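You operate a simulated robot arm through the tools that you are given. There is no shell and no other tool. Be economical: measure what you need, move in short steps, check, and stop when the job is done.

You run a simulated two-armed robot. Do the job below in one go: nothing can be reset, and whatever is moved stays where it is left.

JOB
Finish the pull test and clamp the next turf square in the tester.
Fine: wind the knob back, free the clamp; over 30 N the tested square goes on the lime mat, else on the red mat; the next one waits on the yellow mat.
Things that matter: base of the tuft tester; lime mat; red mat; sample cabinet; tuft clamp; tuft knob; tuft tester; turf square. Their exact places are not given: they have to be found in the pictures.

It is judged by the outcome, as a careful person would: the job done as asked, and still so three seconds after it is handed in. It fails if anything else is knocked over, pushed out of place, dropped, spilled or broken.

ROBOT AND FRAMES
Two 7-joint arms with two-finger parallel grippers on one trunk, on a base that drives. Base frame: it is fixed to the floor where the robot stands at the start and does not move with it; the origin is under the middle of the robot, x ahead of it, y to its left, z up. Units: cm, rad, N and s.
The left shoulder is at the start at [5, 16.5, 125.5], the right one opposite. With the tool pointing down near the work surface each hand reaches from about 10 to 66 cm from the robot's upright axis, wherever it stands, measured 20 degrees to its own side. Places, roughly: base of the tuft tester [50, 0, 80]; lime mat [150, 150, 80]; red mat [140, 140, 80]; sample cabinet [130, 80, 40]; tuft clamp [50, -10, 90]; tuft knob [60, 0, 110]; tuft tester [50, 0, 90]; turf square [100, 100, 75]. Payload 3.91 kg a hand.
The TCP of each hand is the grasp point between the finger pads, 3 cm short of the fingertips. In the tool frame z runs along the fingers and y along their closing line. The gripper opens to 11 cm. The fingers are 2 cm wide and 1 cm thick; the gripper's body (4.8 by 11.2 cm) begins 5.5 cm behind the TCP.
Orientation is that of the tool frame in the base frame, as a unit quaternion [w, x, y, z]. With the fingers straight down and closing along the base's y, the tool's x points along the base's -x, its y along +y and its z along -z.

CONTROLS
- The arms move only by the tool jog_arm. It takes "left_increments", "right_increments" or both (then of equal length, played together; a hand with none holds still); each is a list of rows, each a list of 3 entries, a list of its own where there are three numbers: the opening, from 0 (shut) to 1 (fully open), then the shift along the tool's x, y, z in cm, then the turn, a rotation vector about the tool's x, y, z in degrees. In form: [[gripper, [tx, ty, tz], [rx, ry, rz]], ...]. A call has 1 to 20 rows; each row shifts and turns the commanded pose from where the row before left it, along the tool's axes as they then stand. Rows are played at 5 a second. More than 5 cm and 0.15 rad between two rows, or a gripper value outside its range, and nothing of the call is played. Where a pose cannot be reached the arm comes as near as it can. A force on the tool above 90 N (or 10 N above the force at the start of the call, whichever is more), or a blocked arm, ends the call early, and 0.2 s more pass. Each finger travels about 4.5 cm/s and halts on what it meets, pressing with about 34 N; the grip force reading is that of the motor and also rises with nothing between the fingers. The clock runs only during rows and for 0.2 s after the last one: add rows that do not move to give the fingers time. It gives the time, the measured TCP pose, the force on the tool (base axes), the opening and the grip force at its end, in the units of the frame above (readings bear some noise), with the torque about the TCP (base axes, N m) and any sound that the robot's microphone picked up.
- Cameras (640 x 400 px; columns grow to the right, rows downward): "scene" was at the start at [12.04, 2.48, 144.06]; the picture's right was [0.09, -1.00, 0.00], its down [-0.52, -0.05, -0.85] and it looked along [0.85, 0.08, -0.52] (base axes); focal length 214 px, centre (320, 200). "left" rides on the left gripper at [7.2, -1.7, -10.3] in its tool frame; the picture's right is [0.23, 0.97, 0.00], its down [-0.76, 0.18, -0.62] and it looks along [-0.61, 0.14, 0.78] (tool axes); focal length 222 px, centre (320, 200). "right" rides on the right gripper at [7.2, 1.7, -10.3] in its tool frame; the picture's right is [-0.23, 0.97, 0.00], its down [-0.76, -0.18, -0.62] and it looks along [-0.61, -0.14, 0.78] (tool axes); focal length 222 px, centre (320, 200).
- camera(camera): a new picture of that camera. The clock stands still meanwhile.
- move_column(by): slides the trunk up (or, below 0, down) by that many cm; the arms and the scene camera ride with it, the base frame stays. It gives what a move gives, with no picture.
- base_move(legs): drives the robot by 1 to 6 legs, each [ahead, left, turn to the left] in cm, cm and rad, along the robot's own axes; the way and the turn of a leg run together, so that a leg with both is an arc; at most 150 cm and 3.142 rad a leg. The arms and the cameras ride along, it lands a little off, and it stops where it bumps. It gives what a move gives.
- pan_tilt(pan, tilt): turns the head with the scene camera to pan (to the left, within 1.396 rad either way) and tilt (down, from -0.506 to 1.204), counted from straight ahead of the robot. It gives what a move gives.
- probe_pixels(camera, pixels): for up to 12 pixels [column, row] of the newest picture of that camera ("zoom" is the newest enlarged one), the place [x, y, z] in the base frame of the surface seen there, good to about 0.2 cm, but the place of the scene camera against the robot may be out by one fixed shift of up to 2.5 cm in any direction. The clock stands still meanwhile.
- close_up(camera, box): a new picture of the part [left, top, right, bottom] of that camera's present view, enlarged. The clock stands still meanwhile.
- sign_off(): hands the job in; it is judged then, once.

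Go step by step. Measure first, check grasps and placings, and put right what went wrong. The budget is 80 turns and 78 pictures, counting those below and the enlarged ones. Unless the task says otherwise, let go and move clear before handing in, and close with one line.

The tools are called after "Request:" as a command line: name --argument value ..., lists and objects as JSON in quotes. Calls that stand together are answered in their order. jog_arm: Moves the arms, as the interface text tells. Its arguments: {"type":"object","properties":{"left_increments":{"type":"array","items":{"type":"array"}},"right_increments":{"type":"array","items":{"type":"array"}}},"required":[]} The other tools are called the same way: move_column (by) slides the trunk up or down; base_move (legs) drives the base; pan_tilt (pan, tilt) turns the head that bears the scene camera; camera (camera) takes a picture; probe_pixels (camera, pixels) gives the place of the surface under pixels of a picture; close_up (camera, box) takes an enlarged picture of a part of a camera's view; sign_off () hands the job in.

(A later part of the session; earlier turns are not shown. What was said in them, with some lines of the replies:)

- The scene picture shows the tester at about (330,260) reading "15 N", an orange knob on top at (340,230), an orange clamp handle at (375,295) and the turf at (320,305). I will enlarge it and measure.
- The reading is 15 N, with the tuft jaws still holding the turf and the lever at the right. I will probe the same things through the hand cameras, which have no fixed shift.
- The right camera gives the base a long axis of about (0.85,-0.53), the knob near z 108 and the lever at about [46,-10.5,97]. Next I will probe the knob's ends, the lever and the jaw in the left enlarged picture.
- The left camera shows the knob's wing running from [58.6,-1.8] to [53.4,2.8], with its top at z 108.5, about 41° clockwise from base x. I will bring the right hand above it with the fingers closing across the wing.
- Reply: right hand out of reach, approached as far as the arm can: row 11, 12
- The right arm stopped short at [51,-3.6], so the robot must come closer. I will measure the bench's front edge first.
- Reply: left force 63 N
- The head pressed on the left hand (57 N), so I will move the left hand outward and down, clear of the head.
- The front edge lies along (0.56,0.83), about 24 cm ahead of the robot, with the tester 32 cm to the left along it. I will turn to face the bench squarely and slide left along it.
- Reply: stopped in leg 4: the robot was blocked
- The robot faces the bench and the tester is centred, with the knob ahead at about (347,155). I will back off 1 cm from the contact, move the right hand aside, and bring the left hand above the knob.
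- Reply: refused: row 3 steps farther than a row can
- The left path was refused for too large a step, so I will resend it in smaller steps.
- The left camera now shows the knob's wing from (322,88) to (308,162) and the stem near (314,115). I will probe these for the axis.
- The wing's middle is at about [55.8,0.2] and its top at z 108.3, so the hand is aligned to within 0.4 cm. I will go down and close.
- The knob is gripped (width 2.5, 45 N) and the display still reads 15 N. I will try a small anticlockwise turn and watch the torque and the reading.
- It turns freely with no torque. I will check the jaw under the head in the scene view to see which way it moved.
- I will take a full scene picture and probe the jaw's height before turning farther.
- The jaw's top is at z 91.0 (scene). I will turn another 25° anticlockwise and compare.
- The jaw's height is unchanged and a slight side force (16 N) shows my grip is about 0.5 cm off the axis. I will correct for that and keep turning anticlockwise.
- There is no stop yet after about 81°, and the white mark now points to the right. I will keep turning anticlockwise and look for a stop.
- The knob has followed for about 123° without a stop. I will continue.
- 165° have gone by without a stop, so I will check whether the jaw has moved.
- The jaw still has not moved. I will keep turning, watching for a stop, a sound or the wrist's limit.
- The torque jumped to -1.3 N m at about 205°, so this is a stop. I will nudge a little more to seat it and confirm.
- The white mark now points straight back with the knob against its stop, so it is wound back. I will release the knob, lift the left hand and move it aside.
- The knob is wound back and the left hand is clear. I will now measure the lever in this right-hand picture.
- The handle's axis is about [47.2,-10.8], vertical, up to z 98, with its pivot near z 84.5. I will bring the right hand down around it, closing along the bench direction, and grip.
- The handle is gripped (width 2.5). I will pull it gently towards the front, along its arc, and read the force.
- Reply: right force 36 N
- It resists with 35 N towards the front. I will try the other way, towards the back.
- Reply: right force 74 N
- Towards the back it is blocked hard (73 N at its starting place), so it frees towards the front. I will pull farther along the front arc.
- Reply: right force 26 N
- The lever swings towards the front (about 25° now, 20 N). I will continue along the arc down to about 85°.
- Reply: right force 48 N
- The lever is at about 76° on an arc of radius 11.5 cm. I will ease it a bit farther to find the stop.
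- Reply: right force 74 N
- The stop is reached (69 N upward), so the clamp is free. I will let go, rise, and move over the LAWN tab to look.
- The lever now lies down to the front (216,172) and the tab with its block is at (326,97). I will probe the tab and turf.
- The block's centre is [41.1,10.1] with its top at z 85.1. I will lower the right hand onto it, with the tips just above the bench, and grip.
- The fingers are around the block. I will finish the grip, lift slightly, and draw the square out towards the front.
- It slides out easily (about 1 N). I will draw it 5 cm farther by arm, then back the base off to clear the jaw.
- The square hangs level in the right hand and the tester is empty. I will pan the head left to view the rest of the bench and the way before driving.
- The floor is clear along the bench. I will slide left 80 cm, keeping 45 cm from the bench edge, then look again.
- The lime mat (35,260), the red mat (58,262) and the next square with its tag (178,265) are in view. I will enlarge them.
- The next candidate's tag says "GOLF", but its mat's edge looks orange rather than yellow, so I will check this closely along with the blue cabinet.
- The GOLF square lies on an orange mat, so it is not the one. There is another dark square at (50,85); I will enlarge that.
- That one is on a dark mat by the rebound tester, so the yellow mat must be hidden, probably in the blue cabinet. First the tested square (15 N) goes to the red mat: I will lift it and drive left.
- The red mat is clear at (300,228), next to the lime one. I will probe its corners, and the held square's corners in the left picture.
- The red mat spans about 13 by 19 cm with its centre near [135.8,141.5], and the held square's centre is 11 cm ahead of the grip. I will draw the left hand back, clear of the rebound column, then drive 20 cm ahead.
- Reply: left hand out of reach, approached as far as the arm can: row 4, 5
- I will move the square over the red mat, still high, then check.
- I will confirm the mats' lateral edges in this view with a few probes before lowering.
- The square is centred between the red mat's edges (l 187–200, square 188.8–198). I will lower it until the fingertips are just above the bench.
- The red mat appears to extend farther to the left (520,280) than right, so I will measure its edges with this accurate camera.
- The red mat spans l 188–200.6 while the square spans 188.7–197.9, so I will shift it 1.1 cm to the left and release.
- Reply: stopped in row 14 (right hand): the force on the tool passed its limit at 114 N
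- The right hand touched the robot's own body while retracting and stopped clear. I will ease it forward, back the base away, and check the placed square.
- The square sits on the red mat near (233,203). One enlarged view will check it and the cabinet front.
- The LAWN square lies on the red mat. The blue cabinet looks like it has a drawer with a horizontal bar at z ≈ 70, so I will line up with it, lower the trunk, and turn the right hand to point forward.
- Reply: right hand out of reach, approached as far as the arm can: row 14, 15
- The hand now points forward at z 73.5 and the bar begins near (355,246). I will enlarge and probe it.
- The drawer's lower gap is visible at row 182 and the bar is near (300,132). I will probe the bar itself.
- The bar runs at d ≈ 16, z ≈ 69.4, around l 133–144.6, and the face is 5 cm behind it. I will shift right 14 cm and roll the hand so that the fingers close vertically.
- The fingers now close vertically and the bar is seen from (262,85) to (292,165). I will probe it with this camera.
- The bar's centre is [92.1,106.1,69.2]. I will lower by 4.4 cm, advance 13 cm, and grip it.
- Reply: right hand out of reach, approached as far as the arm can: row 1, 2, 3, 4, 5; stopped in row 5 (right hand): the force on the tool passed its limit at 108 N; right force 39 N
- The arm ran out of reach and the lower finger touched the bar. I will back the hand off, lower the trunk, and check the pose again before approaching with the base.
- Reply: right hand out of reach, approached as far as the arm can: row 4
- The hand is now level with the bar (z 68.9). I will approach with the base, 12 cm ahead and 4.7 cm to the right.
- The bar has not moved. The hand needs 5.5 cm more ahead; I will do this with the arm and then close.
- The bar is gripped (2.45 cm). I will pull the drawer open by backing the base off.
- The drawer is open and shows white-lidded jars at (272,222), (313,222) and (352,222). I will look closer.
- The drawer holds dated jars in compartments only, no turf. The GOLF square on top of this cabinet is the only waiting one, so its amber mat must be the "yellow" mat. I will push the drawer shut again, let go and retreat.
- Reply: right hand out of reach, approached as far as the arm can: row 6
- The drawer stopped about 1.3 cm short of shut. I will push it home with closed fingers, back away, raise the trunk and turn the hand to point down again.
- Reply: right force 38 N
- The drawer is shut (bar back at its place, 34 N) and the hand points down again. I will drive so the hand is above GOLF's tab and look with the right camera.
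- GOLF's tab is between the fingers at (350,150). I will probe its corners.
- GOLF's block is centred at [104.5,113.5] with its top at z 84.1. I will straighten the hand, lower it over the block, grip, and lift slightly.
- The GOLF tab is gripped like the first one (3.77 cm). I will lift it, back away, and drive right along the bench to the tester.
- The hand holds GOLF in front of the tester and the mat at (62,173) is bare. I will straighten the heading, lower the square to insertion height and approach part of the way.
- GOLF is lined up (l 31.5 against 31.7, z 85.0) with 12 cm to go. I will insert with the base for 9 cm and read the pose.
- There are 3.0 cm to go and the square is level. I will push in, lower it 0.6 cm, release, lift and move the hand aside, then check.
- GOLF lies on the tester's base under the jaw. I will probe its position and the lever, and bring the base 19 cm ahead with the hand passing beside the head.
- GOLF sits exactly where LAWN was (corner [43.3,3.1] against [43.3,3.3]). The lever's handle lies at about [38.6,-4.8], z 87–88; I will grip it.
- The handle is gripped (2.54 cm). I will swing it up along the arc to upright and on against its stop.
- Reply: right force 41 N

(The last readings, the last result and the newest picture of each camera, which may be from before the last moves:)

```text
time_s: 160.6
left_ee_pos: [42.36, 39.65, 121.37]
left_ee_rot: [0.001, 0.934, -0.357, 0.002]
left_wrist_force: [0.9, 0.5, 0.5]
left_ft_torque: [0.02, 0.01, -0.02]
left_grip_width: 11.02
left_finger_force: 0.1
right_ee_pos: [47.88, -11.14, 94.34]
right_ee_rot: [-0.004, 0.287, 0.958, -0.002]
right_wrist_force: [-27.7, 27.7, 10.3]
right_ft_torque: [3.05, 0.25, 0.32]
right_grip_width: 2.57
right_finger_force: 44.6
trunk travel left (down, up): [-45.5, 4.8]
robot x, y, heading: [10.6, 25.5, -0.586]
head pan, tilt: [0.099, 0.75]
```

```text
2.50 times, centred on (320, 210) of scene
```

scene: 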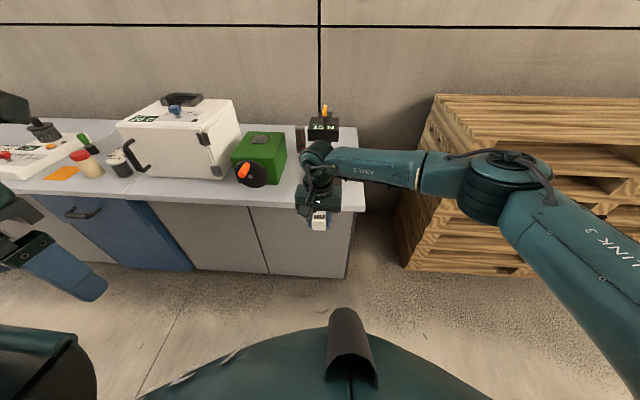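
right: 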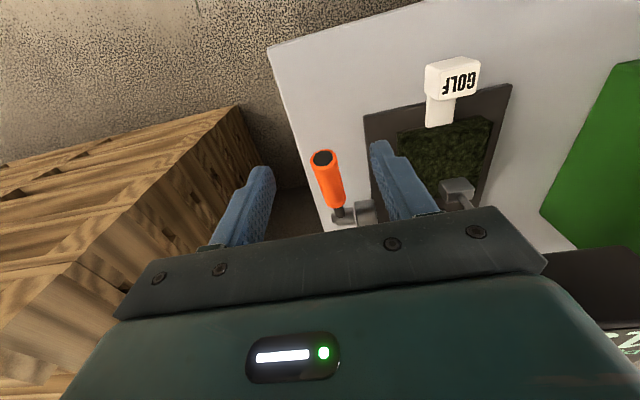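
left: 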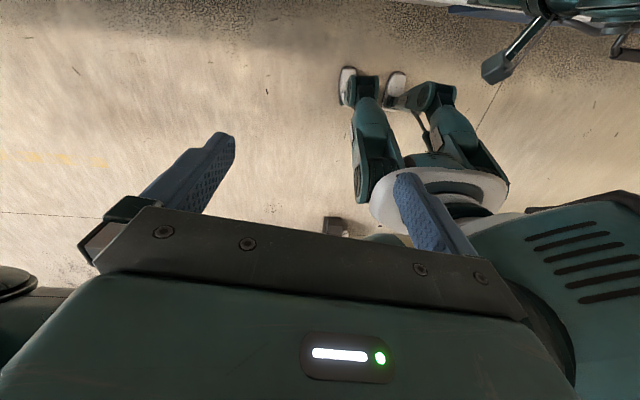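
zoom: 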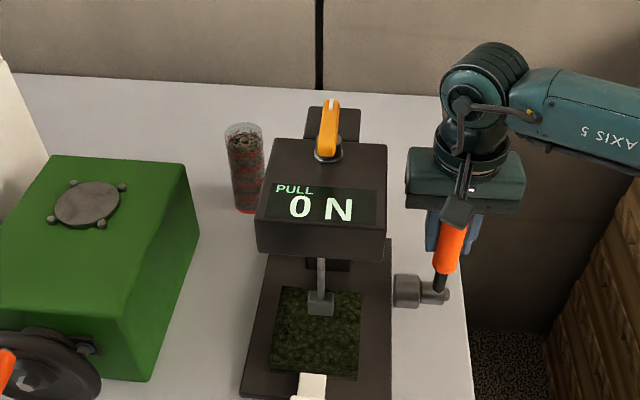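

The display now reads "0 N" and the lever is upright against its stop: the new square is clamped. I will let go and lift clear.

Request:
jog_arm --right_increments '[[0, [0.5, 0, 0], [0, 0, 0]], [0.4, [0, 0, 0], [0, 0, 0]], [0.6, [0, 0, 0], [0, 0, 0]], [0.6, [0, 0, 0], [0, 0, 0]], [0.6, [0, 0, -4], [0, 0, 0]], [0.6, [0, 0, -4.5], [0, 0, 0]], [0.6, [0, 0, -4.5], [0, 0, 0]], [0.6, [3, -3, 0], [0, 0, 0]], [0.6, [3, -3, 0], [0, 0, 0]], [0.6, [0, 0, 0], [0, 0, 0]]]'

Request:
close_up --camera "scene" --box '[220, 130, 420, 290]'

```text
time_s: 162.8
left_ee_pos: [42.8, 39.26, 121.35]
left_ee_rot: [0.0, 0.934, -0.357, -0.001]
left_wrist_force: [-0.3, 0.4, 0.1]
left_ft_torque: [-0.01, -0.01, -0.03]
left_grip_width: 10.99
left_finger_force: 0.1
right_ee_pos: [39.77, -12.77, 107.32]
right_ee_rot: [0.0, 0.289, 0.957, -0.009]
right_wrist_force: [0.4, 0.4, -0.8]
right_ft_torque: [-0.04, -0.01, 0.03]
right_grip_width: 6.6
right_finger_force: 0.1
trunk travel left (down, up): [-45.5, 4.8]
robot x, y, heading: [10.69, 25.63, -0.59]
head pan, tilt: [0.099, 0.75]
```

```text
2.50 times, centred on (320, 210) of scene
```

zoom: 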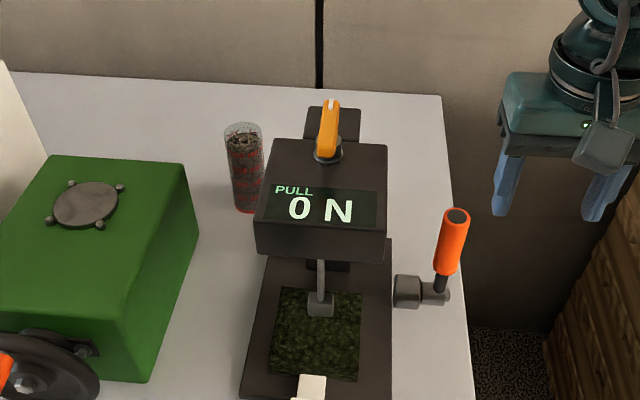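

The lever stays upright, the display reads 0 N, GOLF is in the tester and both hands are clear, so I will hand the job in.

Request:
sign_off

```text
The job is handed in.
```

I wound the knob back to its stop, freed the clamp and put the tested LAWN square (15 N) on the red mat. GOLF, the next square, is now clamped in the tester, which reads 0 N. The mat GOLF waited on looked amber rather than yellow. I took it as the yellow mat because it held the only waiting square I could find. While looking for a yellow mat I opened the sample cabinet's drawer, found only dated jars, and pushed it shut.
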